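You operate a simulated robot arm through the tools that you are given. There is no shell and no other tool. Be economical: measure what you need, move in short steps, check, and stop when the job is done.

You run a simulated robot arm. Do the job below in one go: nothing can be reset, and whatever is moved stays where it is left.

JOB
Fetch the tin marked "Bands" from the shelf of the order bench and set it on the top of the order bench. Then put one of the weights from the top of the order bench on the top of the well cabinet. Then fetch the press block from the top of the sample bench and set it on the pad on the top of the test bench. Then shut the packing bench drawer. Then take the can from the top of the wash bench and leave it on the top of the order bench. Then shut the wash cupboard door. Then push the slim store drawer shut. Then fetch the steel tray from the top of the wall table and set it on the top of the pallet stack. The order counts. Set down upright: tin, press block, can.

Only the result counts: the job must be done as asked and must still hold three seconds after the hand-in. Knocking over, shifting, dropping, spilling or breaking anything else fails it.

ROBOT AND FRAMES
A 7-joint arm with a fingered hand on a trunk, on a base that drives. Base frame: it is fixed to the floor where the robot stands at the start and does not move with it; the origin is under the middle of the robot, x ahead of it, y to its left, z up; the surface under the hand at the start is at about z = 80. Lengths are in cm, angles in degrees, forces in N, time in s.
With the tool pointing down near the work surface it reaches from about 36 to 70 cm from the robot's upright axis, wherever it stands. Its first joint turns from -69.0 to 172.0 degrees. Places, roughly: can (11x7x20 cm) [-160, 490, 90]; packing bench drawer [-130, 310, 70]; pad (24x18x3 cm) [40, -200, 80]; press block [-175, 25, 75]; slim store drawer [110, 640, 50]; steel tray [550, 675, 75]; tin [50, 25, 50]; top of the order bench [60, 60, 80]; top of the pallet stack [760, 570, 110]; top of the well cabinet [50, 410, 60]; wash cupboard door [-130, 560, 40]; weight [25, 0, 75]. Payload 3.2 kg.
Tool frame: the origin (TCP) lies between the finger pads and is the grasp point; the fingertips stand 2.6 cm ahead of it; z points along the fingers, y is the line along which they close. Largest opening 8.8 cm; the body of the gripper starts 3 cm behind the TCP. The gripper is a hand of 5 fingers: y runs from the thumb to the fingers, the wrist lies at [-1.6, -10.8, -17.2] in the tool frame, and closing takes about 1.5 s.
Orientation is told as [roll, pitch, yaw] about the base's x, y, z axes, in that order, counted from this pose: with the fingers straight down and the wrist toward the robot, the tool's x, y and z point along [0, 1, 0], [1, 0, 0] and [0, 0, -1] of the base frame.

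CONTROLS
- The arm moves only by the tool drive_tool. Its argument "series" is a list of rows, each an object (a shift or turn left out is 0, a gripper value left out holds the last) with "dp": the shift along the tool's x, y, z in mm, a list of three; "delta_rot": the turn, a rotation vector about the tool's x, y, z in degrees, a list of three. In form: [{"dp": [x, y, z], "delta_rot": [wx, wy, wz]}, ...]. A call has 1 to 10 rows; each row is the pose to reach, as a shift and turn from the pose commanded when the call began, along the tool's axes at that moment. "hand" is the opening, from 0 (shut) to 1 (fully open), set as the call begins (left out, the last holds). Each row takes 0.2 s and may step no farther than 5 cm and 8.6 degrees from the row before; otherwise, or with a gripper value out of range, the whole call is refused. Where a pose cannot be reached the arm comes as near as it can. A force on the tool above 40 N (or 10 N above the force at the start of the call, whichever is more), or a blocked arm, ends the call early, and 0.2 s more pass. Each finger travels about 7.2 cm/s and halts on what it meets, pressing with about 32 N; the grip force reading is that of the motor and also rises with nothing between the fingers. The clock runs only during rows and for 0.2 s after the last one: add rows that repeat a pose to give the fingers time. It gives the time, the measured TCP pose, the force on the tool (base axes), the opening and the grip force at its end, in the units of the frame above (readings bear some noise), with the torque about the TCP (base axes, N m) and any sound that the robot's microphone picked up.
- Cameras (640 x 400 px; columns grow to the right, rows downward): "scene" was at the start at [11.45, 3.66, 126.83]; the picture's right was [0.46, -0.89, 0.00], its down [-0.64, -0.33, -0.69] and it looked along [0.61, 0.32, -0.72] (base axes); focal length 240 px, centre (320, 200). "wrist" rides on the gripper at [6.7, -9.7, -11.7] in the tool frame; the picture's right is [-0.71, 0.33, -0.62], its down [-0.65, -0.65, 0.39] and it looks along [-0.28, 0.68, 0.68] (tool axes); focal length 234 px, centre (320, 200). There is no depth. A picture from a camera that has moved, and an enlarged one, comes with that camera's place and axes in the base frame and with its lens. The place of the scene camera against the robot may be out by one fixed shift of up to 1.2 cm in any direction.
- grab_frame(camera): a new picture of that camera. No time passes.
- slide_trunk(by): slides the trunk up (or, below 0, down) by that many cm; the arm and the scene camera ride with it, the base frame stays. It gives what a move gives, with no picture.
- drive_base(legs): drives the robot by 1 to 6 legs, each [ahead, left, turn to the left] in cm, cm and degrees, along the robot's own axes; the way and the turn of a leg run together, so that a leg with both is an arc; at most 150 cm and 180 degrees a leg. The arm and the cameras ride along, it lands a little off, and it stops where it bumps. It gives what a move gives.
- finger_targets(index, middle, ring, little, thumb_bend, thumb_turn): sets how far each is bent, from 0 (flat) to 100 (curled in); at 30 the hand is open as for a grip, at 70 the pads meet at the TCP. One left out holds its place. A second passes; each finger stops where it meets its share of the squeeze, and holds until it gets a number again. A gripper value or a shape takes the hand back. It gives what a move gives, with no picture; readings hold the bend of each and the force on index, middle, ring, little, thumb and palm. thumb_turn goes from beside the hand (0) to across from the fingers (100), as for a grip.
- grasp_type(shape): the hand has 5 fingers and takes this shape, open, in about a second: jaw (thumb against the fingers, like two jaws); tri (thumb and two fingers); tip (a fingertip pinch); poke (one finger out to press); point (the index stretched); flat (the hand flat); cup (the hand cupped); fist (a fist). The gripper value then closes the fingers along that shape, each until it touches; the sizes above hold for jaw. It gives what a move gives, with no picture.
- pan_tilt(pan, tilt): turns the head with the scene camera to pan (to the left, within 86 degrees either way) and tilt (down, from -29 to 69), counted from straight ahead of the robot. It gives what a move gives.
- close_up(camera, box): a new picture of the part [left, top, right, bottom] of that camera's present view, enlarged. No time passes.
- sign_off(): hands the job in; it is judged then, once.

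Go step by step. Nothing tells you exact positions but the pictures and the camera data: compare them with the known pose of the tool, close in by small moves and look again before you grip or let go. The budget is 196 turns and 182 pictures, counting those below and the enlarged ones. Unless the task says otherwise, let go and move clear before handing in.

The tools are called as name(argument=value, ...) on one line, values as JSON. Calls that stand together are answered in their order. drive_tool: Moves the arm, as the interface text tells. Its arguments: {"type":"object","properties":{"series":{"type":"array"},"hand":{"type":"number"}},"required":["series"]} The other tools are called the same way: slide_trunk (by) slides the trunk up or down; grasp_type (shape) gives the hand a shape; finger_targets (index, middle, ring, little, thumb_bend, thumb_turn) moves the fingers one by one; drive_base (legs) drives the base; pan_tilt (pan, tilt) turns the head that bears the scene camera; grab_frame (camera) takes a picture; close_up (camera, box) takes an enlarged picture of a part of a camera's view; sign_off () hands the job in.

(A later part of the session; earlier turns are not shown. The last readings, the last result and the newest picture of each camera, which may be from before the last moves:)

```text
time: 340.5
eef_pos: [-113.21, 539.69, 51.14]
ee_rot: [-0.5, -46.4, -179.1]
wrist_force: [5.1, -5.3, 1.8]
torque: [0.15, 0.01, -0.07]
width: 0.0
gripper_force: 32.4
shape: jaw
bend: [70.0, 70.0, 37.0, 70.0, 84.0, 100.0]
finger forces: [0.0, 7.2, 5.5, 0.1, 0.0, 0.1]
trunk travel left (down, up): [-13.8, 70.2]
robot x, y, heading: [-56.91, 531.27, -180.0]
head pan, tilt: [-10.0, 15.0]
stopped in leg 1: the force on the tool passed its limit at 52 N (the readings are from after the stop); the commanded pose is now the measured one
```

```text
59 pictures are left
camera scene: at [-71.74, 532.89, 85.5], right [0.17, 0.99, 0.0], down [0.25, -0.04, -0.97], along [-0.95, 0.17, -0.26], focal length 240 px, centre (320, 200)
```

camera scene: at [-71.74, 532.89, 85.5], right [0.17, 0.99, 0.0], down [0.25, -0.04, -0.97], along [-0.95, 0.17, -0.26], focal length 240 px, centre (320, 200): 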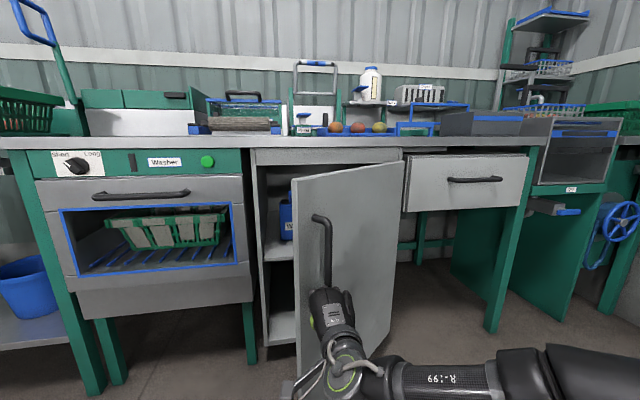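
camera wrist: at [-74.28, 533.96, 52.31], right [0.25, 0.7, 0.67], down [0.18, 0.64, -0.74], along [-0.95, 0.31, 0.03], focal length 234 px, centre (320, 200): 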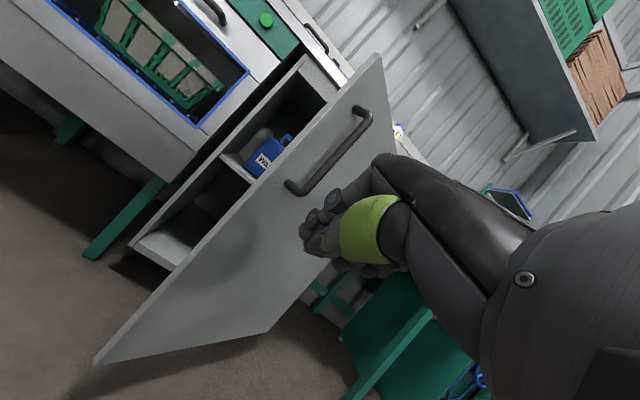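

drive_base(legs=[[7, 0, 0]])

grab_frame(camera="scene")

grab_frame(camera="wrist")

```text
time: 341.3
eef_pos: [-114.75, 538.45, 51.09]
ee_rot: [-0.8, -46.2, -176.8]
wrist_force: [5.0, -5.2, 2.4]
torque: [0.2, 0.03, -0.09]
width: 0.01
gripper_force: 32.1
shape: jaw
bend: [70.0, 70.0, 37.0, 70.0, 84.0, 100.0]
finger forces: [0.0, 8.9, 6.5, 0.0, 0.0, 0.0]
trunk travel left (down, up): [-13.8, 70.2]
robot x, y, heading: [-59.07, 531.24, -179.8]
head pan, tilt: [-10.0, 15.0]
stopped in leg 1: the force on the tool passed its limit at 53 N (the readings are from after the stop); the commanded pose is now the measured one
```

```text
58 pictures are left
camera scene: at [-73.64, 532.77, 85.5], right [0.17, 0.99, 0.0], down [0.25, -0.04, -0.97], along [-0.95, 0.16, -0.26], focal length 240 px, centre (320, 200)
```

scene: 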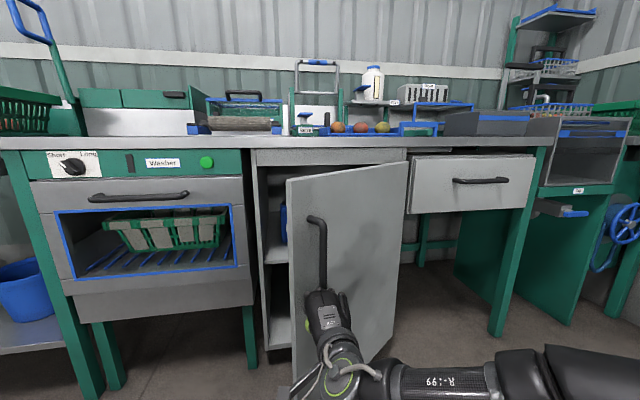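

```text
57 pictures are left
camera wrist: at [-99.0, 532.34, 52.18], right [0.19, 0.71, 0.68], down [0.14, 0.66, -0.73], along [-0.97, 0.24, 0.02], focal length 234 px, centre (320, 200)
```

wrist: 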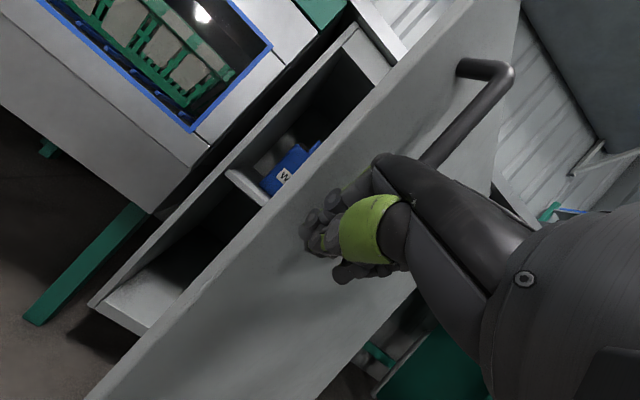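

The door moves but the tip slides off sideways and sits near the handle. I'll back off, lower 7 cm, and push along the door's arc.

drive_base(legs=[[-5, -3, 0]])

slide_trunk(by=-7)

drive_base(legs=[[6, 3.3, 0], [5, 2.7, 0]])

grab_frame(camera="scene")

```text
time: 342.3
eef_pos: [-109.74, 541.51, 51.0]
ee_rot: [-0.9, -46.1, -177.2]
wrist_force: [0.2, 0.3, 0.7]
torque: [0.02, -0.01, -0.05]
width: 0.0
gripper_force: 32.0
shape: jaw
bend: [70.0, 70.0, 42.0, 70.0, 84.0, 100.0]
finger forces: [0.0, 0.0, 0.2, 0.0, 0.1, 0.0]
trunk travel left (down, up): [-13.8, 70.2]
robot x, y, heading: [-53.93, 534.75, -179.7]
head pan, tilt: [-10.0, 15.0]
```

```text
time: 343.4
eef_pos: [-109.8, 541.68, 43.99]
ee_rot: [-0.9, -46.0, -177.2]
wrist_force: [0.6, 0.7, 0.1]
torque: [-0.01, 0.01, 0.01]
width: 0.0
gripper_force: 32.3
shape: jaw
bend: [70.0, 70.0, 50.0, 70.0, 84.0, 100.0]
finger forces: [0.0, 0.1, 0.1, 0.1, 0.0, 0.1]
trunk travel left (down, up): [-6.8, 77.2]
robot x, y, heading: [-53.82, 534.23, -180.0]
head pan, tilt: [-10.0, 15.0]
```

```text
time: 344.9
eef_pos: [-120.74, 535.64, 44.11]
ee_rot: [-0.8, -46.2, -177.2]
wrist_force: [0.2, 0.2, 0.5]
torque: [0.02, 0.0, -0.02]
width: 0.02
gripper_force: 31.7
shape: jaw
bend: [70.0, 70.0, 53.0, 70.0, 84.0, 100.0]
finger forces: [0.0, 0.0, 0.0, 0.0, 0.0, 0.0]
trunk travel left (down, up): [-6.8, 77.2]
robot x, y, heading: [-65.34, 528.5, -179.9]
head pan, tilt: [-10.0, 15.0]
```

```text
56 pictures are left
camera scene: at [-79.78, 529.87, 78.49], right [0.17, 0.99, 0.0], down [0.26, -0.04, -0.97], along [-0.95, 0.16, -0.26], focal length 240 px, centre (320, 200)
```

scene: 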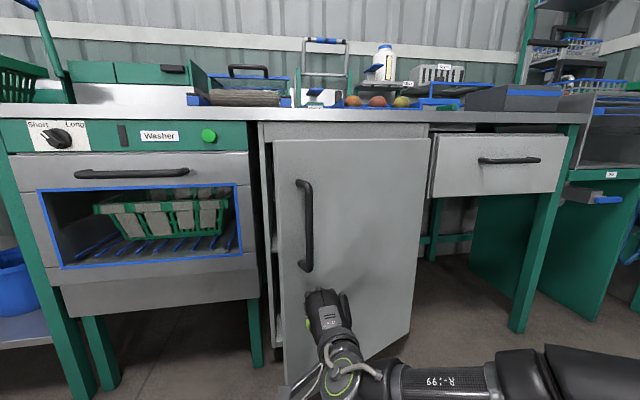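

The door is nearly closed. Continuing.

drive_base(legs=[[6, 0.5, 0]])

drive_base(legs=[[6, 0, 0]])

grab_frame(camera="scene")

```text
time: 345.9
eef_pos: [-126.87, 535.0, 43.97]
ee_rot: [-0.9, -46.1, -177.3]
wrist_force: [0.6, -0.6, -0.1]
torque: [0.0, 0.02, -0.04]
width: 0.0
gripper_force: 32.0
shape: jaw
bend: [70.0, 70.0, 54.0, 70.0, 85.0, 100.0]
finger forces: [0.0, 0.0, 0.0, 0.0, 0.1, 0.1]
trunk travel left (down, up): [-6.8, 77.2]
robot x, y, heading: [-70.88, 527.83, -179.6]
head pan, tilt: [-10.0, 15.0]
```

```text
time: 346.9
eef_pos: [-132.85, 535.25, 43.94]
ee_rot: [-0.8, -46.1, -177.2]
wrist_force: [-0.3, -0.6, -0.1]
torque: [-0.02, 0.04, 0.0]
width: 0.0
gripper_force: 32.1
shape: jaw
bend: [70.0, 70.0, 55.0, 70.0, 85.0, 100.0]
finger forces: [0.0, 0.0, 0.0, 0.0, 0.1, 0.1]
trunk travel left (down, up): [-6.8, 77.2]
robot x, y, heading: [-77.15, 527.81, -179.8]
head pan, tilt: [-10.0, 15.0]
```

```text
55 pictures are left
camera scene: at [-91.77, 529.31, 78.49], right [0.17, 0.99, 0.0], down [0.26, -0.04, -0.97], along [-0.95, 0.16, -0.26], focal length 240 px, centre (320, 200)
```

scene: 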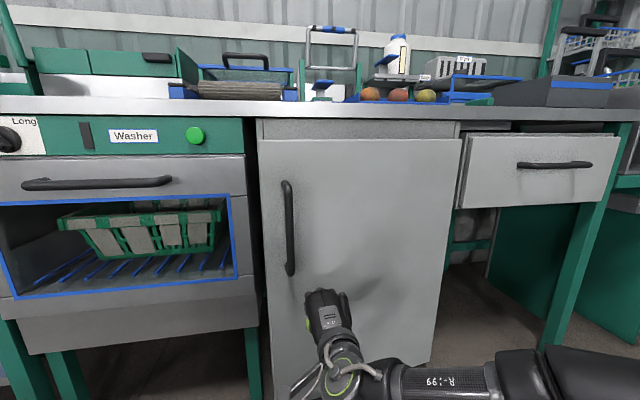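

drive_base(legs=[[8, 0, 0]])

grab_frame(camera="scene")

```text
time: 347.9
eef_pos: [-140.94, 535.19, 43.94]
ee_rot: [-0.8, -46.2, -177.2]
wrist_force: [0.1, 0.3, -0.3]
torque: [0.0, 0.0, 0.01]
width: 0.0
gripper_force: 32.5
shape: jaw
bend: [70.0, 70.0, 56.0, 70.0, 85.0, 100.0]
finger forces: [0.1, 0.0, 0.1, 0.0, 0.0, 0.1]
trunk travel left (down, up): [-6.8, 77.2]
robot x, y, heading: [-84.94, 527.62, -179.7]
head pan, tilt: [-10.0, 15.0]
```

```text
54 pictures are left
camera scene: at [-99.87, 529.29, 78.49], right [0.17, 0.99, 0.0], down [0.26, -0.04, -0.97], along [-0.95, 0.16, -0.26], focal length 240 px, centre (320, 200)
```

scene: 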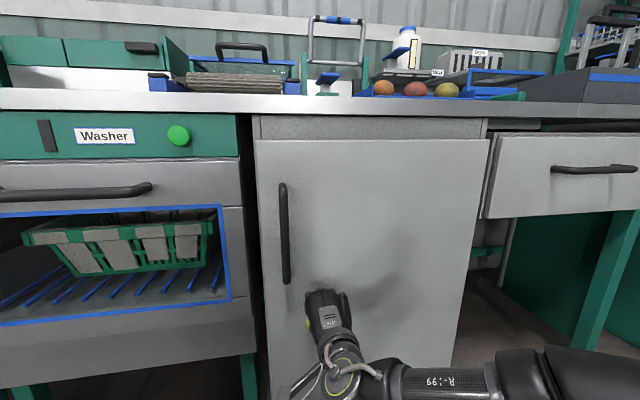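

drive_base(legs=[[5, 0, 0]])

drive_base(legs=[[4, 0, 0]])

grab_frame(camera="wrist")

```text
time: 348.8
eef_pos: [-142.35, 534.89, 44.2]
ee_rot: [-0.8, -46.2, -176.8]
wrist_force: [24.0, 5.0, 6.5]
torque: [0.14, -0.21, -0.16]
width: 0.01
gripper_force: 31.4
shape: jaw
bend: [70.0, 70.0, 58.0, 70.0, 83.0, 100.0]
finger forces: [0.1, 0.1, 0.1, 0.0, 0.0, 0.0]
trunk travel left (down, up): [-6.8, 77.2]
robot x, y, heading: [-86.73, 527.77, -179.9]
head pan, tilt: [-10.0, 15.0]
stopped in leg 1: the force on the tool passed its limit at 82 N (the readings are from after the stop); the commanded pose is now the measured one
```

```text
time: 349.5
eef_pos: [-142.28, 534.81, 44.18]
ee_rot: [-0.8, -46.1, -176.6]
wrist_force: [23.9, 5.7, 6.8]
torque: [0.08, -0.21, -0.22]
width: 0.0
gripper_force: 31.6
shape: jaw
bend: [70.0, 70.0, 60.0, 70.0, 83.0, 100.0]
finger forces: [0.0, 0.0, 0.1, 0.0, 0.0, 0.0]
trunk travel left (down, up): [-6.8, 77.2]
robot x, y, heading: [-87.03, 527.74, -180.1]
head pan, tilt: [-10.0, 15.0]
stopped in leg 1: the force on the tool passed its limit at 65 N (the readings are from after the stop); the commanded pose is now the measured one
```

```text
53 pictures are left
camera wrist: at [-126.65, 528.8, 45.2], right [0.19, 0.71, 0.68], down [0.14, 0.66, -0.73], along [-0.97, 0.23, 0.02], focal length 234 px, centre (320, 200)
```

wrist: 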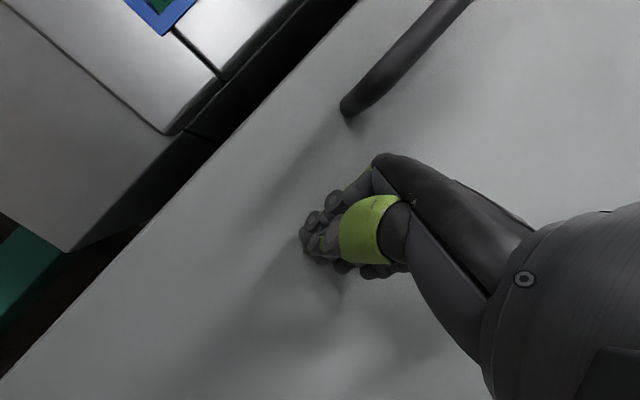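

The door is shut firmly. Backing off, raising, and turning to find the slim store.

drive_base(legs=[[-55, 0, 0], [0, 0, -90]])

slide_trunk(by=35)

pan_tilt(pan=-25, tilt=15)

grab_frame(camera="scene")

pan_tilt(pan=75, tilt=25)

grab_frame(camera="scene")

```text
time: 356.5
eef_pos: [-25.07, 583.16, 43.83]
ee_rot: [-0.8, -45.8, 93.6]
wrist_force: [-0.2, 0.2, -0.2]
torque: [-0.01, -0.01, 0.02]
width: 0.02
gripper_force: 32.0
shape: jaw
bend: [70.0, 70.0, 60.0, 70.0, 85.0, 100.0]
finger forces: [0.0, 0.1, 0.0, 0.0, 0.1, 0.0]
trunk travel left (down, up): [-6.8, 77.2]
robot x, y, heading: [-32.06, 527.89, 90.4]
head pan, tilt: [-10.0, 15.0]
```

```text
time: 359.9
eef_pos: [-24.99, 583.32, 78.82]
ee_rot: [-0.8, -45.8, 93.5]
wrist_force: [-0.1, 0.2, -0.1]
torque: [-0.01, 0.05, -0.04]
width: 0.01
gripper_force: 32.0
shape: jaw
bend: [70.0, 70.0, 60.0, 70.0, 85.0, 100.0]
finger forces: [0.0, 0.0, 0.1, 0.0, 0.0, 0.0]
trunk travel left (down, up): [-41.8, 42.2]
robot x, y, heading: [-32.06, 528.07, 89.8]
head pan, tilt: [-10.0, 15.0]
```

```text
time: 360.7
eef_pos: [-25.06, 583.24, 78.9]
ee_rot: [-0.8, -45.9, 93.5]
wrist_force: [0.3, 0.9, 0.1]
torque: [0.01, -0.01, -0.01]
width: 0.02
gripper_force: 32.3
shape: jaw
bend: [70.0, 70.0, 60.0, 70.0, 85.0, 100.0]
finger forces: [0.1, 0.0, 0.0, 0.1, 0.0, 0.1]
trunk travel left (down, up): [-41.8, 42.2]
robot x, y, heading: [-31.9, 527.93, 90.2]
head pan, tilt: [-25.0, 15.0]
```

```text
52 pictures are left
camera scene: at [-28.72, 541.32, 113.49], right [0.91, -0.42, 0.0], down [-0.11, -0.24, -0.97], along [0.4, 0.88, -0.26], focal length 240 px, centre (320, 200)
```

scene: 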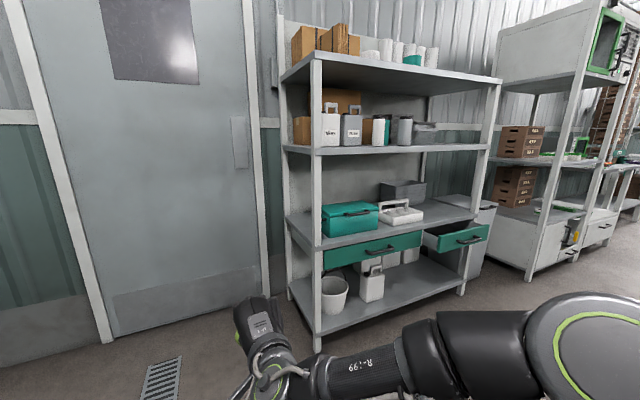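

```text
time: 362.4
eef_pos: [-25.09, 583.23, 78.98]
ee_rot: [-0.8, -45.8, 93.6]
wrist_force: [-0.5, 0.0, -0.5]
torque: [0.04, 0.0, 0.0]
width: 0.01
gripper_force: 31.4
shape: jaw
bend: [70.0, 70.0, 60.0, 70.0, 85.0, 100.0]
finger forces: [0.0, 0.0, 0.0, 0.0, 0.1, 0.0]
trunk travel left (down, up): [-41.8, 42.2]
robot x, y, heading: [-31.89, 527.98, 90.1]
head pan, tilt: [75.0, 25.0]
```

```text
51 pictures are left
camera scene: at [-41.53, 535.19, 111.86], right [0.26, 0.97, 0.0], down [0.41, -0.11, -0.91], along [-0.88, 0.23, -0.42], focal length 240 px, centre (320, 200)
```

scene: 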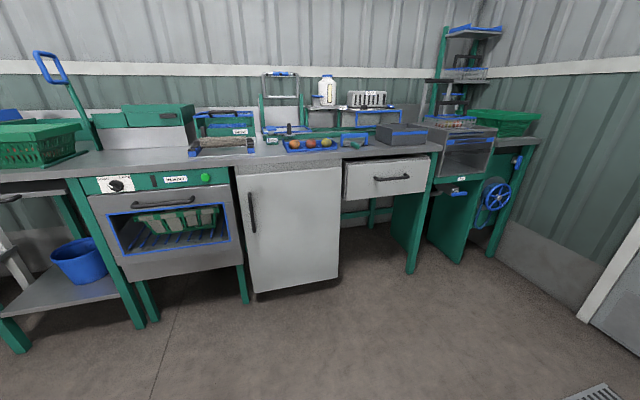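

The wash door is closed. The slim store's right teal drawer is open (front ≈ y 626, x 77–129, z ≈ 53). I'll check the clearance behind the well cabinet before moving right.

drive_base(legs=[[30, 0, 0]])

pan_tilt(pan=-75, tilt=25)

grab_frame(camera="scene")

```text
time: 364.5
eef_pos: [-25.41, 613.41, 78.89]
ee_rot: [-0.8, -45.7, 93.6]
wrist_force: [0.2, -0.1, -0.1]
torque: [0.01, 0.0, 0.01]
width: 0.04
gripper_force: 31.9
shape: jaw
bend: [70.0, 70.0, 60.0, 70.0, 85.0, 100.0]
finger forces: [0.0, 0.0, 0.0, 0.0, 0.0, 0.0]
trunk travel left (down, up): [-41.8, 42.2]
robot x, y, heading: [-32.35, 558.2, 90.1]
head pan, tilt: [75.0, 25.0]
```

```text
time: 366.9
eef_pos: [-25.21, 613.36, 78.82]
ee_rot: [-0.8, -45.9, 93.6]
wrist_force: [-0.3, -0.1, -1.1]
torque: [0.04, -0.01, 0.0]
width: 0.0
gripper_force: 31.9
shape: jaw
bend: [70.0, 70.0, 60.0, 70.0, 85.0, 100.0]
finger forces: [0.1, 0.0, 0.0, 0.0, 0.0, 0.1]
trunk travel left (down, up): [-41.8, 42.2]
robot x, y, heading: [-32.09, 558.24, 90.2]
head pan, tilt: [-75.0, 25.0]
```

```text
50 pictures are left
camera scene: at [-23.91, 565.41, 111.86], right [0.27, -0.96, 0.0], down [-0.41, -0.11, -0.91], along [0.87, 0.24, -0.42], focal length 240 px, centre (320, 200)
```

scene: 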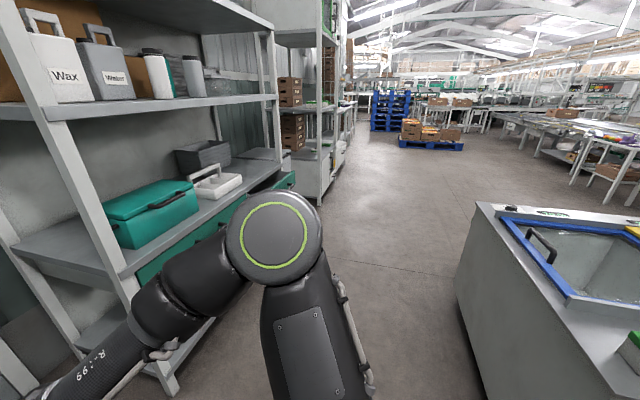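

Passage is wide enough (cabinet back y≈516). Moving right to face the open drawer and lowering.

drive_base(legs=[[0, -116, 0]])

slide_trunk(by=-25)

pan_tilt(pan=0, tilt=30)

grab_frame(camera="scene")

grab_frame(camera="wrist")

```text
time: 372.8
eef_pos: [91.95, 613.11, 78.85]
ee_rot: [-0.8, -45.8, 92.9]
wrist_force: [-0.3, 0.2, 0.8]
torque: [-0.01, -0.04, 0.01]
width: 0.0
gripper_force: 32.3
shape: jaw
bend: [70.0, 70.0, 60.0, 70.0, 85.0, 100.0]
finger forces: [0.1, 0.1, 0.0, 0.0, 0.0, 0.0]
trunk travel left (down, up): [-41.8, 42.2]
robot x, y, heading: [84.45, 557.55, 89.5]
head pan, tilt: [-75.0, 25.0]
```

```text
time: 375.4
eef_pos: [91.9, 613.01, 54.0]
ee_rot: [-0.7, -45.9, 92.8]
wrist_force: [0.8, 0.3, 0.5]
torque: [0.02, 0.01, -0.03]
width: 0.01
gripper_force: 31.7
shape: jaw
bend: [70.0, 70.0, 60.0, 70.0, 85.0, 100.0]
finger forces: [0.1, 0.1, 0.0, 0.0, 0.1, 0.1]
trunk travel left (down, up): [-16.8, 67.2]
robot x, y, heading: [84.19, 558.07, 89.5]
head pan, tilt: [-75.0, 25.0]
```

```text
time: 376.8
eef_pos: [91.97, 613.11, 53.83]
ee_rot: [-0.8, -45.9, 92.7]
wrist_force: [0.3, 0.1, -0.5]
torque: [0.02, 0.0, -0.01]
width: 0.0
gripper_force: 31.9
shape: jaw
bend: [70.0, 70.0, 60.0, 70.0, 85.0, 100.0]
finger forces: [0.0, 0.0, 0.0, 0.1, 0.0, 0.0]
trunk travel left (down, up): [-16.8, 67.2]
robot x, y, heading: [84.46, 557.67, 89.6]
head pan, tilt: [0.0, 30.0]
```

```text
49 pictures are left
camera scene: at [83.82, 571.89, 86.07], right [1.0, -0.01, 0.0], down [0.0, -0.5, -0.87], along [0.01, 0.87, -0.5], focal length 240 px, centre (320, 200)
```

scene: 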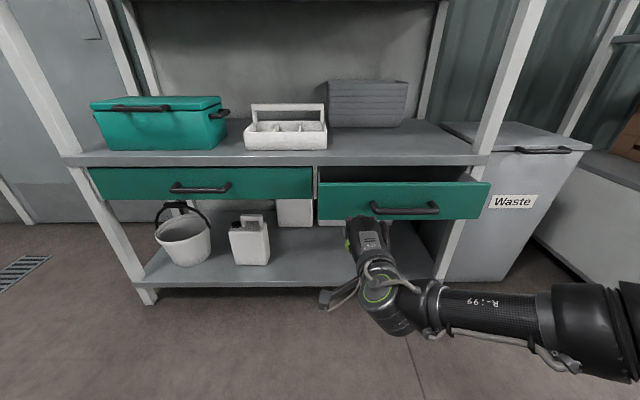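

```text
48 pictures are left
camera wrist: at [86.01, 597.63, 55.05], right [0.71, -0.19, 0.68], down [0.66, -0.15, -0.73], along [0.24, 0.97, 0.02], focal length 234 px, centre (320, 200)
```

wrist: 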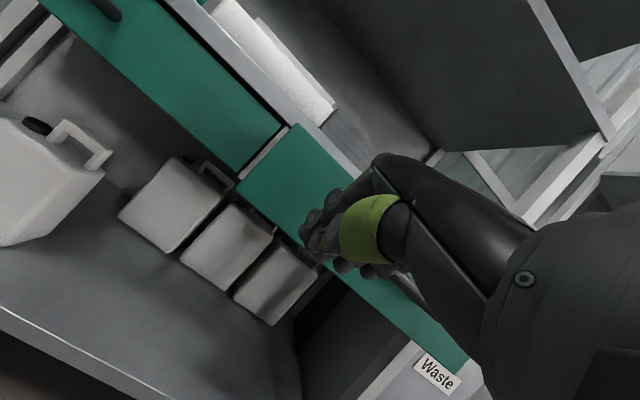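

slide_trunk(by=2.5)

drive_base(legs=[[8, 1.5, 0]])

drive_base(legs=[[5, 0, 0]])

drive_base(legs=[[5, 0, 0]])

grab_frame(camera="scene")

```text
time: 377.5
eef_pos: [91.98, 613.18, 56.32]
ee_rot: [-0.8, -45.8, 92.8]
wrist_force: [0.2, 0.5, 0.0]
torque: [-0.02, 0.01, 0.01]
width: 0.0
gripper_force: 31.8
shape: jaw
bend: [70.0, 70.0, 60.0, 70.0, 85.0, 100.0]
finger forces: [0.1, 0.0, 0.0, 0.1, 0.0, 0.0]
trunk travel left (down, up): [-19.3, 64.7]
robot x, y, heading: [84.29, 557.8, 89.7]
head pan, tilt: [0.0, 30.0]
```

```text
time: 378.6
eef_pos: [90.46, 621.1, 56.3]
ee_rot: [-0.8, -45.9, 92.8]
wrist_force: [0.9, -0.5, -0.3]
torque: [0.03, 0.01, -0.02]
width: 0.0
gripper_force: 31.5
shape: jaw
bend: [70.0, 70.0, 60.0, 70.0, 85.0, 100.0]
finger forces: [0.1, 0.0, 0.0, 0.0, 0.0, 0.0]
trunk travel left (down, up): [-19.3, 64.7]
robot x, y, heading: [83.26, 565.55, 89.5]
head pan, tilt: [0.0, 30.0]
```

```text
time: 379.5
eef_pos: [90.48, 626.17, 56.38]
ee_rot: [-0.8, -46.0, 92.8]
wrist_force: [-0.2, -0.2, 0.3]
torque: [-0.02, -0.05, 0.0]
width: 0.01
gripper_force: 32.0
shape: jaw
bend: [70.0, 70.0, 60.0, 70.0, 85.0, 100.0]
finger forces: [0.0, 0.0, 0.1, 0.1, 0.0, 0.1]
trunk travel left (down, up): [-19.3, 64.7]
robot x, y, heading: [82.77, 570.8, 89.5]
head pan, tilt: [0.0, 30.0]
```

```text
time: 380.4
eef_pos: [90.67, 631.06, 56.43]
ee_rot: [-0.7, -45.8, 92.7]
wrist_force: [0.1, 0.6, 0.6]
torque: [0.0, -0.02, 0.04]
width: 0.0
gripper_force: 31.6
shape: jaw
bend: [70.0, 70.0, 60.0, 70.0, 85.0, 100.0]
finger forces: [0.0, 0.0, 0.1, 0.0, 0.0, 0.0]
trunk travel left (down, up): [-19.3, 64.7]
robot x, y, heading: [82.79, 575.52, 89.4]
head pan, tilt: [0.0, 30.0]
```

```text
47 pictures are left
camera scene: at [82.49, 589.87, 88.56], right [1.0, -0.01, 0.0], down [0.0, -0.5, -0.87], along [0.01, 0.87, -0.5], focal length 240 px, centre (320, 200)
```

scene: 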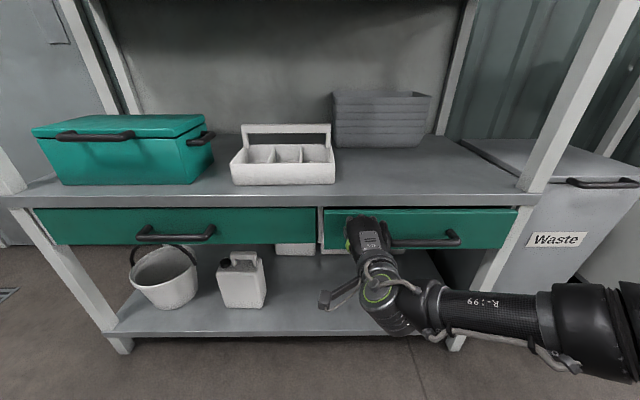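

drive_base(legs=[[4, 0, 0]])

drive_base(legs=[[5, 0, 0]])

grab_frame(camera="scene")

```text
time: 381.4
eef_pos: [90.67, 634.82, 56.15]
ee_rot: [-0.8, -45.6, 93.0]
wrist_force: [1.9, -11.5, 2.6]
torque: [-0.09, -0.08, -0.09]
width: 0.01
gripper_force: 31.4
shape: jaw
bend: [70.0, 70.0, 61.0, 70.0, 85.0, 100.0]
finger forces: [0.1, 0.0, 0.1, 0.0, 0.0, 0.0]
trunk travel left (down, up): [-19.3, 64.7]
robot x, y, heading: [83.26, 579.28, 89.4]
head pan, tilt: [0.0, 30.0]
stopped in leg 1: the force on the tool passed its limit at 44 N (the readings are from after the stop); the commanded pose is now the measured one
```

```text
time: 382.2
eef_pos: [90.51, 634.68, 56.21]
ee_rot: [-0.8, -45.5, 93.3]
wrist_force: [5.0, -23.7, 7.1]
torque: [-0.19, -0.07, -0.15]
width: 0.01
gripper_force: 32.2
shape: jaw
bend: [70.0, 70.0, 61.0, 70.0, 84.0, 100.0]
finger forces: [0.1, 0.0, 0.1, 0.1, 0.1, 0.1]
trunk travel left (down, up): [-19.3, 64.7]
robot x, y, heading: [82.95, 580.21, 89.1]
head pan, tilt: [0.0, 30.0]
stopped in leg 1: the force on the tool passed its limit at 66 N (the readings are from after the stop); the commanded pose is now the measured one
```

```text
46 pictures are left
camera scene: at [82.66, 593.97, 88.62], right [1.0, -0.01, 0.0], down [-0.01, -0.5, -0.87], along [0.01, 0.87, -0.5], focal length 240 px, centre (320, 200)
```

scene: 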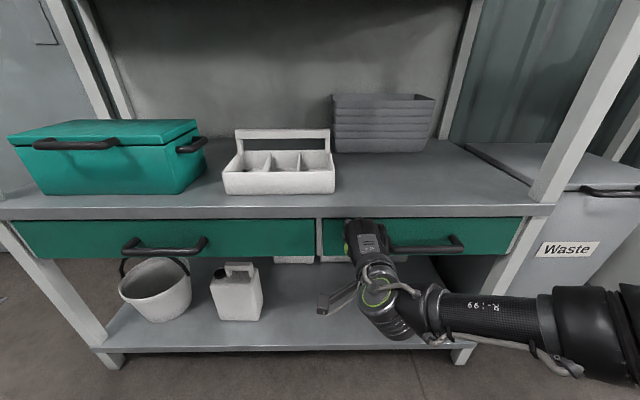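

The drawer is shut, level with its neighbour. Backing off and heading east toward the wall table.

drive_base(legs=[[-22, 0, 0]])

slide_trunk(by=40)

grab_frame(camera="scene")

drive_base(legs=[[0, 0, -89]])

pan_tilt(pan=15, tilt=10)

grab_frame(camera="scene")

```text
time: 383.9
eef_pos: [90.28, 613.1, 55.89]
ee_rot: [-0.8, -45.2, 93.2]
wrist_force: [-0.2, 0.1, 0.6]
torque: [0.01, 0.01, 0.01]
width: 0.02
gripper_force: 32.0
shape: jaw
bend: [70.0, 70.0, 61.0, 70.0, 85.0, 100.0]
finger forces: [0.1, 0.0, 0.0, 0.1, 0.1, 0.1]
trunk travel left (down, up): [-19.3, 64.7]
robot x, y, heading: [82.81, 558.42, 89.3]
head pan, tilt: [0.0, 30.0]
```

```text
time: 387.7
eef_pos: [90.14, 613.12, 95.94]
ee_rot: [-0.8, -45.2, 93.3]
wrist_force: [0.2, 0.2, -0.6]
torque: [-0.01, 0.0, 0.0]
width: 0.0
gripper_force: 32.1
shape: jaw
bend: [70.0, 70.0, 61.0, 70.0, 85.0, 100.0]
finger forces: [0.0, 0.0, 0.0, 0.1, 0.1, 0.0]
trunk travel left (down, up): [-59.3, 24.7]
robot x, y, heading: [83.12, 558.54, 89.4]
head pan, tilt: [0.0, 30.0]
```

```text
45 pictures are left
camera scene: at [82.36, 572.4, 128.56], right [1.0, -0.01, 0.0], down [-0.01, -0.5, -0.87], along [0.01, 0.87, -0.5], focal length 240 px, centre (320, 200)
```

scene: 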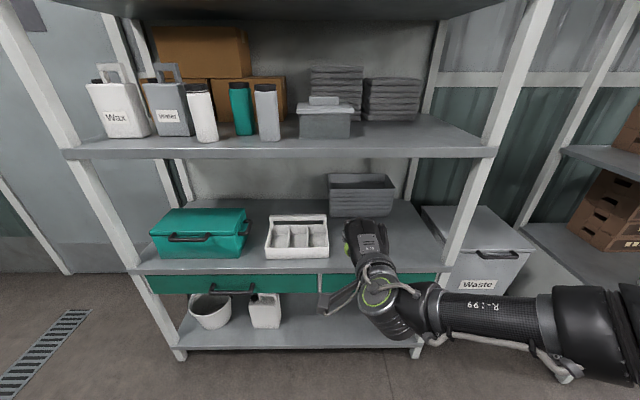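

```text
time: 391.9
eef_pos: [137.8, 552.45, 95.85]
ee_rot: [-0.9, -45.2, 4.7]
wrist_force: [0.0, -0.2, 0.1]
torque: [0.01, -0.01, 0.0]
width: 0.05
gripper_force: 31.9
shape: jaw
bend: [70.0, 70.0, 61.0, 70.0, 85.0, 100.0]
finger forces: [0.0, 0.0, 0.1, 0.0, 0.1, 0.0]
trunk travel left (down, up): [-59.3, 24.7]
robot x, y, heading: [82.82, 558.29, 1.0]
head pan, tilt: [0.0, 30.0]
```

```text
time: 392.7
eef_pos: [137.91, 552.62, 95.89]
ee_rot: [-0.7, -45.1, 4.8]
wrist_force: [0.4, -0.7, -1.3]
torque: [0.0, 0.0, 0.04]
width: 0.03
gripper_force: 31.2
shape: jaw
bend: [70.0, 70.0, 61.0, 70.0, 85.0, 100.0]
finger forces: [0.0, 0.0, 0.0, 0.0, 0.0, 0.0]
trunk travel left (down, up): [-59.3, 24.7]
robot x, y, heading: [82.95, 558.57, 0.8]
head pan, tilt: [15.0, 10.0]
```

```text
44 pictures are left
camera scene: at [96.15, 560.96, 131.79], right [0.27, -0.96, 0.0], down [-0.17, -0.05, -0.98], along [0.95, 0.27, -0.17], focal length 240 px, centre (320, 200)
```

scene: 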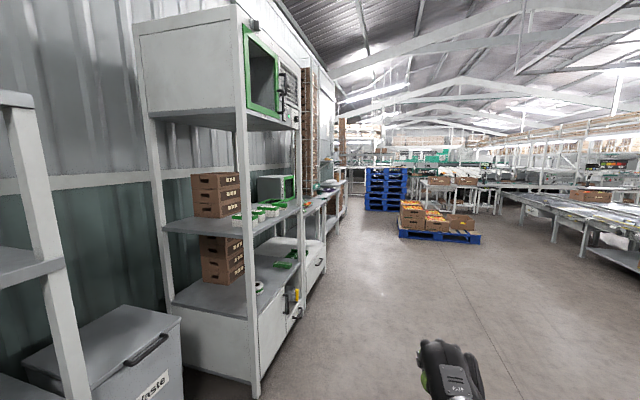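

Open floor ahead; the blue pallet stack is at the far end and the wall table along the left wall. Driving east.

drive_base(legs=[[140, 0, -0.8], [140, 5, 0]])

grab_frame(camera="scene")

```text
time: 406.2
eef_pos: [416.64, 556.5, 96.02]
ee_rot: [-0.7, -45.3, 3.7]
wrist_force: [-0.1, 0.2, -0.5]
torque: [0.01, -0.01, -0.01]
width: 0.0
gripper_force: 31.7
shape: jaw
bend: [70.0, 70.0, 61.0, 70.0, 85.0, 100.0]
finger forces: [0.1, 0.0, 0.1, 0.0, 0.0, 0.0]
trunk travel left (down, up): [-59.3, 24.7]
robot x, y, heading: [361.54, 563.31, -0.6]
head pan, tilt: [15.0, 10.0]
```

```text
43 pictures are left
camera scene: at [375.0, 565.73, 131.8], right [0.26, -0.97, 0.0], down [-0.17, -0.04, -0.98], along [0.95, 0.25, -0.17], focal length 240 px, centre (320, 200)
```

scene: 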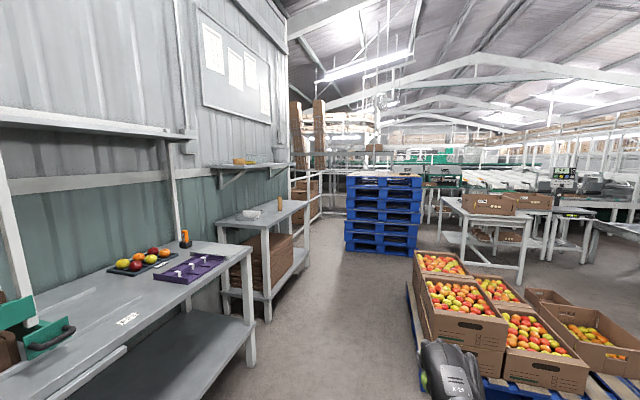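

close_up(camera="scene", box=[200, 150, 440, 290])

```text
2.67 times, centred on (320, 220) of scene
camera zoom: at [375.0, 565.73, 131.8], right [0.26, -0.97, 0.0], down [-0.17, -0.04, -0.98], along [0.95, 0.25, -0.17], focal length 640 px, centre (320, 147)
```

zoom: 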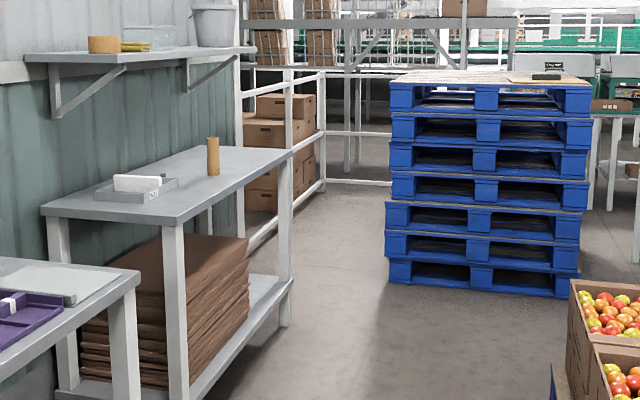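

The steel tray with white cards is at about [550, 672, 84] on the wall table (front edge y≈646). Driving there and turning to face it.

drive_base(legs=[[30, 14, 0.6], [145, 0, 0], [0, 0, 90]])

drive_tool(hand=1, series=[{"delta_rot": [8, 0, 0]}, {"delta_rot": [16, 0, 0]}, {"delta_rot": [24, 0, 0]}, {"delta_rot": [32, 0, 0]}, {"delta_rot": [40, 0, 0]}, {"delta_rot": [45.5, 0, 0]}])

slide_trunk(by=10)

pan_tilt(pan=0, tilt=35)

grab_frame(camera="scene")

grab_frame(camera="wrist")

```text
time: 419.0
eef_pos: [543.4, 635.13, 95.97]
ee_rot: [-0.8, -45.1, 94.6]
wrist_force: [0.2, 0.1, 0.3]
torque: [-0.01, 0.03, -0.03]
width: 0.01
gripper_force: 31.8
shape: jaw
bend: [70.0, 70.0, 61.0, 70.0, 85.0, 100.0]
finger forces: [0.1, 0.0, 0.1, 0.1, 0.0, 0.1]
trunk travel left (down, up): [-59.3, 24.7]
robot x, y, heading: [537.31, 579.98, 90.9]
head pan, tilt: [15.0, 10.0]
```

```text
time: 420.4
eef_pos: [543.49, 635.0, 96.11]
ee_rot: [-0.6, 0.4, 94.0]
wrist_force: [-0.5, 0.1, 0.1]
torque: [0.02, -0.02, -0.01]
width: 8.79
gripper_force: 0.0
shape: jaw
bend: [30.0, 30.0, 30.0, 30.0, 30.0, 97.0]
finger forces: [0.0, 0.0, 0.1, 0.0, 0.0, 0.0]
trunk travel left (down, up): [-59.3, 24.7]
robot x, y, heading: [537.24, 580.07, 90.6]
head pan, tilt: [15.0, 10.0]
```

```text
time: 421.8
eef_pos: [543.46, 635.26, 105.98]
ee_rot: [-0.5, 0.3, 94.1]
wrist_force: [0.3, 0.4, 0.3]
torque: [0.01, 0.01, -0.01]
width: 8.81
gripper_force: 0.1
shape: jaw
bend: [30.0, 30.0, 30.0, 30.0, 30.0, 97.0]
finger forces: [0.0, 0.1, 0.0, 0.1, 0.0, 0.0]
trunk travel left (down, up): [-69.3, 14.7]
robot x, y, heading: [537.41, 579.74, 90.6]
head pan, tilt: [15.0, 10.0]
```

```text
time: 422.6
eef_pos: [543.46, 635.16, 105.86]
ee_rot: [-0.6, 0.3, 94.1]
wrist_force: [0.5, -0.1, -0.3]
torque: [-0.01, -0.01, 0.04]
width: 8.77
gripper_force: 0.0
shape: jaw
bend: [30.0, 30.0, 30.0, 30.0, 30.0, 97.0]
finger forces: [0.0, 0.0, 0.0, 0.1, 0.0, 0.0]
trunk travel left (down, up): [-69.3, 14.7]
robot x, y, heading: [537.46, 580.25, 90.4]
head pan, tilt: [0.0, 35.0]
```

```text
41 pictures are left
camera scene: at [536.58, 593.99, 137.79], right [1.0, 0.01, 0.0], down [0.01, -0.57, -0.82], along [-0.01, 0.82, -0.57], focal length 240 px, centre (320, 200)
```

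scene: 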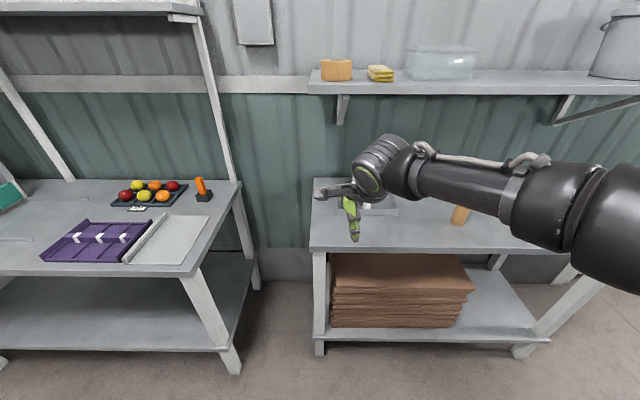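

```text
40 pictures are left
camera wrist: at [537.52, 624.91, 117.76], right [0.68, 0.38, 0.63], down [0.7, -0.61, -0.38], along [0.24, 0.7, -0.68], focal length 234 px, centre (320, 200)
```

wrist: 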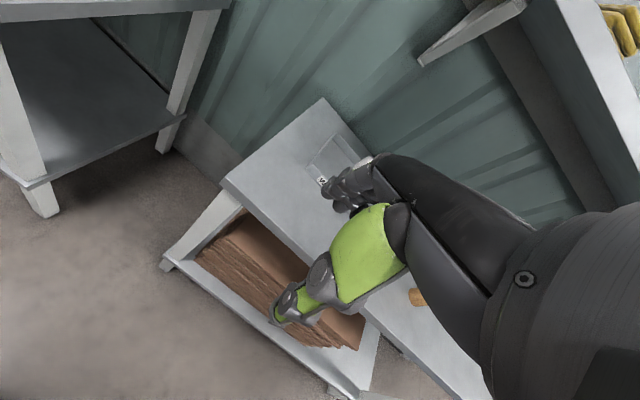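

drive_base(legs=[[0, 22, -0.5]])

pan_tilt(pan=-10, tilt=35)

close_up(camera="scene", box=[260, 120, 460, 260])

close_up(camera="wrist", box=[260, 60, 520, 260])

```text
time: 424.3
eef_pos: [522.39, 634.87, 105.99]
ee_rot: [-0.6, 0.3, 93.4]
wrist_force: [-0.4, 0.0, -0.1]
torque: [0.02, -0.05, 0.0]
width: 8.78
gripper_force: 0.1
shape: jaw
bend: [30.0, 30.0, 30.0, 30.0, 30.0, 97.0]
finger forces: [0.1, 0.0, 0.0, 0.0, 0.0, 0.0]
trunk travel left (down, up): [-69.3, 14.7]
robot x, y, heading: [516.07, 580.13, 90.2]
head pan, tilt: [0.0, 35.0]
```

```text
time: 425.0
eef_pos: [522.42, 634.93, 106.0]
ee_rot: [-0.4, 0.3, 93.4]
wrist_force: [-0.4, 0.1, -0.9]
torque: [0.06, -0.01, -0.01]
width: 8.78
gripper_force: 0.2
shape: jaw
bend: [30.0, 30.0, 30.0, 30.0, 30.0, 97.0]
finger forces: [0.0, 0.0, 0.1, 0.0, 0.0, 0.0]
trunk travel left (down, up): [-69.3, 14.7]
robot x, y, heading: [516.01, 579.92, 90.3]
head pan, tilt: [-10.0, 35.0]
```

```text
2.86 times, centred on (360, 190) of scene
camera zoom: at [516.59, 593.68, 137.79], right [0.99, -0.17, 0.0], down [-0.1, -0.57, -0.82], along [0.14, 0.81, -0.57], focal length 686 px, centre (206, 229)
```

zoom: 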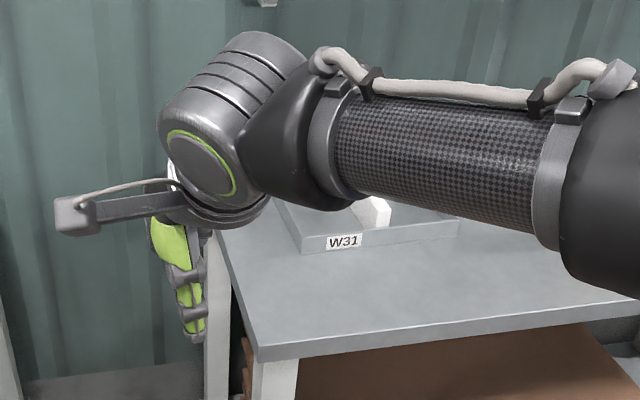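

```text
2.00 times, centred on (390, 160) of wrist
camera zoom: at [516.33, 624.74, 117.77], right [0.68, 0.38, 0.63], down [0.69, -0.62, -0.38], along [0.24, 0.69, -0.68], focal length 468 px, centre (180, 280)
```

zoom: 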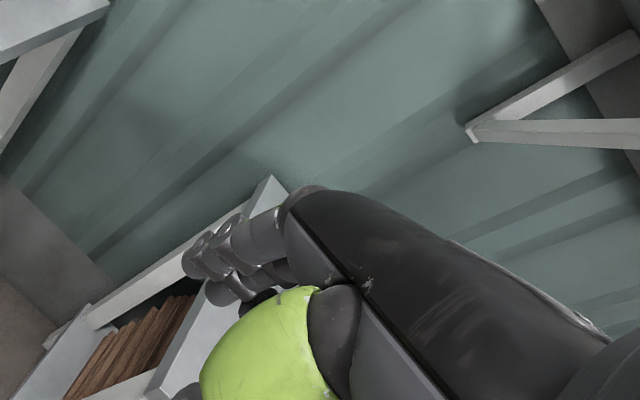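

drive_base(legs=[[0, -68, 0]])

pan_tilt(pan=20, tilt=40)

grab_frame(camera="scene")

close_up(camera="scene", box=[180, 100, 360, 220])

```text
time: 428.8
eef_pos: [590.33, 635.24, 105.89]
ee_rot: [-0.4, 0.2, 93.5]
wrist_force: [0.0, -0.3, 0.2]
torque: [0.03, 0.05, 0.0]
width: 8.79
gripper_force: 0.1
shape: jaw
bend: [30.0, 30.0, 30.0, 30.0, 30.0, 97.0]
finger forces: [0.0, 0.0, 0.0, 0.1, 0.1, 0.0]
trunk travel left (down, up): [-69.3, 14.7]
robot x, y, heading: [583.92, 580.34, 90.1]
head pan, tilt: [-10.0, 35.0]
```

```text
time: 429.7
eef_pos: [590.18, 635.16, 106.04]
ee_rot: [-0.5, 0.3, 93.7]
wrist_force: [-0.1, -1.1, -0.3]
torque: [0.01, -0.02, 0.01]
width: 8.82
gripper_force: 0.1
shape: jaw
bend: [30.0, 30.0, 30.0, 30.0, 30.0, 97.0]
finger forces: [0.0, 0.0, 0.0, 0.1, 0.0, 0.0]
trunk travel left (down, up): [-69.3, 14.7]
robot x, y, heading: [583.84, 580.28, 90.4]
head pan, tilt: [20.0, 40.0]
```

```text
37 pictures are left
camera scene: at [580.12, 593.26, 137.03], right [0.94, 0.35, 0.0], down [0.22, -0.6, -0.77], along [-0.27, 0.72, -0.64], focal length 240 px, centre (320, 200)
```

scene: 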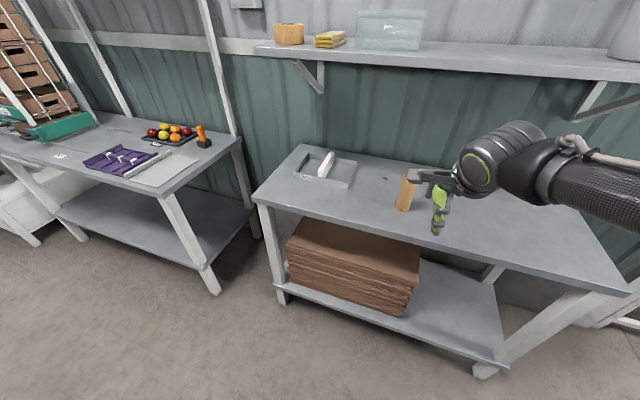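

```text
3.33 times, centred on (270, 160) of scene
camera zoom: at [580.12, 593.26, 137.03], right [0.94, 0.35, 0.0], down [0.22, -0.6, -0.77], along [-0.27, 0.72, -0.64], focal length 800 px, centre (487, 333)
```

zoom: 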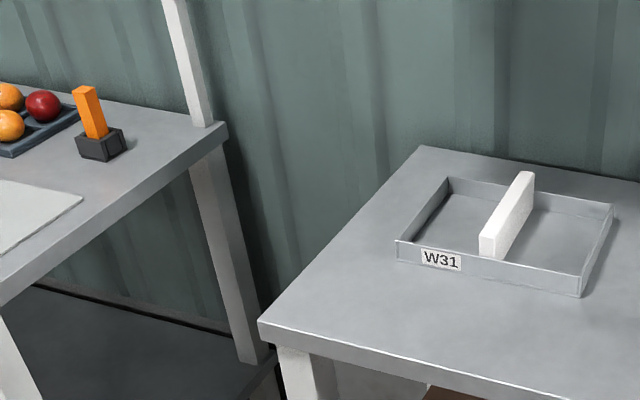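

The steel tray (22×14 cm, marked W31) has a white grip bar across its middle, at x≈554.3, y 662–676, top z≈89.5. I need the hand turned 90° to close across it; retracting and rotating first.

drive_tool(series=[{"dp": [0, -40, 0], "delta_rot": [0, 0, 8.5]}, {"dp": [0, -70, 0], "delta_rot": [0, 0, 17]}, {"dp": [0, -70, 0], "delta_rot": [0, 0, 25.5]}, {"dp": [0, -70, 0], "delta_rot": [0, 0, 34]}, {"dp": [0, -70, 0], "delta_rot": [0, 0, 42.5]}, {"dp": [0, -70, 0], "delta_rot": [0, 0, 51]}, {"dp": [0, -70, 0], "delta_rot": [0, 0, 59.5]}, {"dp": [0, -70, 0], "delta_rot": [0, 0, 68]}, {"dp": [0, -70, 0], "delta_rot": [0, 0, 76.5]}, {"dp": [0, -70, 0], "delta_rot": [0, 0, 85]}])

drive_tool(series=[{"delta_rot": [0, 0, 8.5]}, {"delta_rot": [0, 0, 8.5]}])

```text
time: 431.9
eef_pos: [590.75, 628.33, 106.74]
ee_rot: [0.5, 1.0, 8.4]
wrist_force: [0.5, -0.9, 0.6]
torque: [-0.01, 0.03, -0.01]
width: 8.76
gripper_force: 0.0
shape: jaw
bend: [30.0, 30.0, 30.0, 30.0, 30.0, 97.0]
finger forces: [0.1, 0.0, 0.0, 0.0, 0.1, 0.0]
trunk travel left (down, up): [-69.3, 14.7]
robot x, y, heading: [583.93, 580.35, 90.2]
head pan, tilt: [20.0, 40.0]
```

```text
time: 432.5
eef_pos: [590.93, 628.3, 106.88]
ee_rot: [0.6, 1.3, -0.4]
wrist_force: [-0.6, -0.4, 0.4]
torque: [-0.01, 0.01, 0.0]
width: 8.8
gripper_force: 0.1
shape: jaw
bend: [30.0, 30.0, 30.0, 30.0, 30.0, 97.0]
finger forces: [0.0, 0.1, 0.1, 0.0, 0.0, 0.0]
trunk travel left (down, up): [-69.3, 14.7]
robot x, y, heading: [583.92, 580.55, 90.2]
head pan, tilt: [20.0, 40.0]
```

drive_base(legs=[[0, 36.6, 0], [30, 0, 0]])

grab_frame(camera="wrist")

pan_tilt(pan=0, tilt=50)

grab_frame(camera="scene")

```text
time: 436.5
eef_pos: [554.95, 658.23, 106.29]
ee_rot: [-0.2, 1.2, -0.9]
wrist_force: [0.3, -0.3, 0.0]
torque: [0.01, -0.01, -0.01]
width: 8.8
gripper_force: 0.1
shape: jaw
bend: [30.0, 30.0, 30.0, 30.0, 30.0, 97.0]
finger forces: [0.0, 0.0, 0.1, 0.0, 0.1, 0.0]
trunk travel left (down, up): [-69.3, 14.7]
robot x, y, heading: [547.26, 610.16, 89.7]
head pan, tilt: [20.0, 40.0]
```

```text
35 pictures are left
camera wrist: at [545.74, 664.94, 118.3], right [0.34, -0.71, 0.62], down [-0.67, -0.64, -0.37], along [0.66, -0.29, -0.69], focal length 234 px, centre (320, 200)
```

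wrist: 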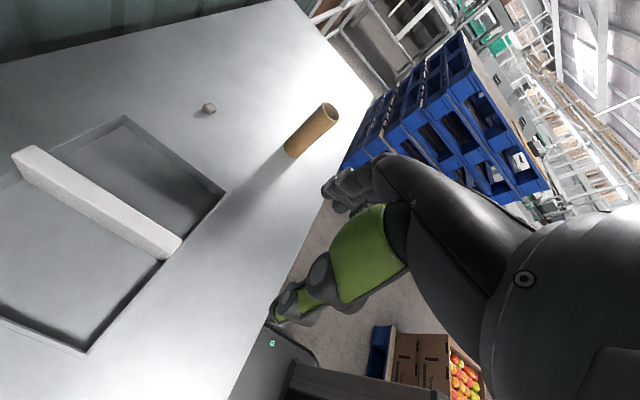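

```text
time: 437.4
eef_pos: [555.05, 658.19, 106.32]
ee_rot: [-0.2, 1.6, -1.1]
wrist_force: [0.6, -0.3, 0.0]
torque: [-0.04, 0.0, -0.04]
width: 8.8
gripper_force: 0.1
shape: jaw
bend: [30.0, 30.0, 30.0, 30.0, 30.0, 97.0]
finger forces: [0.0, 0.0, 0.0, 0.0, 0.1, 0.1]
trunk travel left (down, up): [-69.3, 14.7]
robot x, y, heading: [547.34, 610.21, 90.0]
head pan, tilt: [0.0, 50.0]
```

```text
34 pictures are left
camera scene: at [546.66, 622.82, 135.62], right [1.0, 0.0, 0.0], down [0.0, -0.77, -0.64], along [0.0, 0.64, -0.77], focal length 240 px, centre (320, 200)
```

scene: 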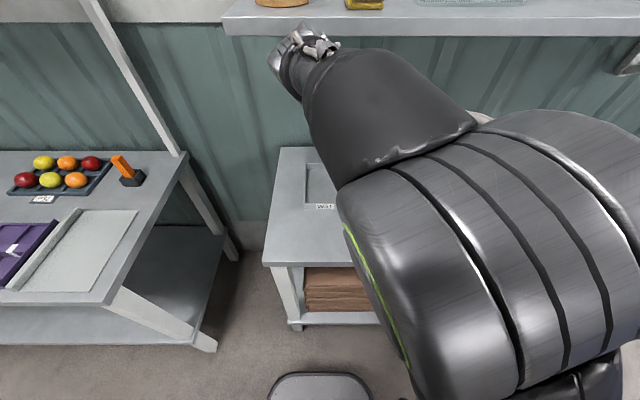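

Wrist view puts the bar at x≈553.7, y 666–680, i.e. centre ≈ [553.7, 672.5]. Advancing in two parts.

drive_base(legs=[[10.5, 1, 0]])

drive_tool(series=[{"dp": [19, 0, 0], "delta_rot": [0, 0, 0]}, {"dp": [38, 0, 0], "delta_rot": [0, 0, 0]}])

slide_trunk(by=-8)

grab_frame(camera="wrist")

```text
time: 438.4
eef_pos: [554.46, 662.74, 106.36]
ee_rot: [-0.8, 2.0, -0.8]
wrist_force: [0.1, -0.4, 0.1]
torque: [-0.01, 0.0, 0.0]
width: 8.78
gripper_force: 0.0
shape: jaw
bend: [30.0, 30.0, 30.0, 30.0, 30.0, 97.0]
finger forces: [0.1, 0.0, 0.0, 0.0, 0.0, 0.0]
trunk travel left (down, up): [-69.3, 14.7]
robot x, y, heading: [546.89, 616.73, 90.2]
head pan, tilt: [0.0, 50.0]
stopped in leg 1: the robot was blocked; the commanded pose is now the measured one
```

```text
time: 439.2
eef_pos: [553.04, 662.97, 107.47]
ee_rot: [-1.3, 6.9, 0.8]
wrist_force: [-1.1, 0.9, 0.2]
torque: [0.02, -0.01, 0.01]
width: 8.77
gripper_force: 0.0
shape: jaw
bend: [30.0, 30.0, 30.0, 30.0, 30.0, 97.0]
finger forces: [0.1, 0.0, 0.0, 0.1, 0.0, 0.0]
trunk travel left (down, up): [-69.3, 14.7]
robot x, y, heading: [546.99, 615.34, 90.2]
head pan, tilt: [0.0, 50.0]
stopped in row 2: the arm was blocked; the commanded pose is now the measured one
```

```text
time: 440.4
eef_pos: [553.41, 667.25, 97.45]
ee_rot: [-3.5, 6.9, 0.1]
wrist_force: [-0.6, 0.8, -0.1]
torque: [-0.03, 0.04, 0.01]
width: 8.77
gripper_force: 0.1
shape: jaw
bend: [30.0, 30.0, 30.0, 30.0, 30.0, 97.0]
finger forces: [0.1, 0.1, 0.0, 0.0, 0.0, 0.0]
trunk travel left (down, up): [-61.3, 22.7]
robot x, y, heading: [546.57, 616.34, 89.8]
head pan, tilt: [0.0, 50.0]
```

```text
33 pictures are left
camera wrist: at [545.23, 674.47, 109.94], right [0.41, -0.67, 0.62], down [-0.69, -0.67, -0.27], along [0.6, -0.32, -0.74], focal length 234 px, centre (320, 200)
```

wrist: 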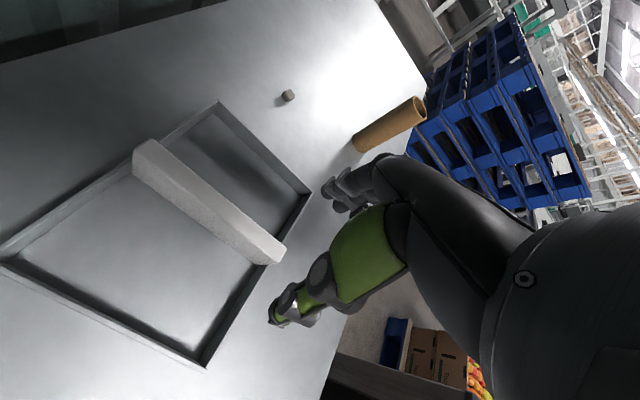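

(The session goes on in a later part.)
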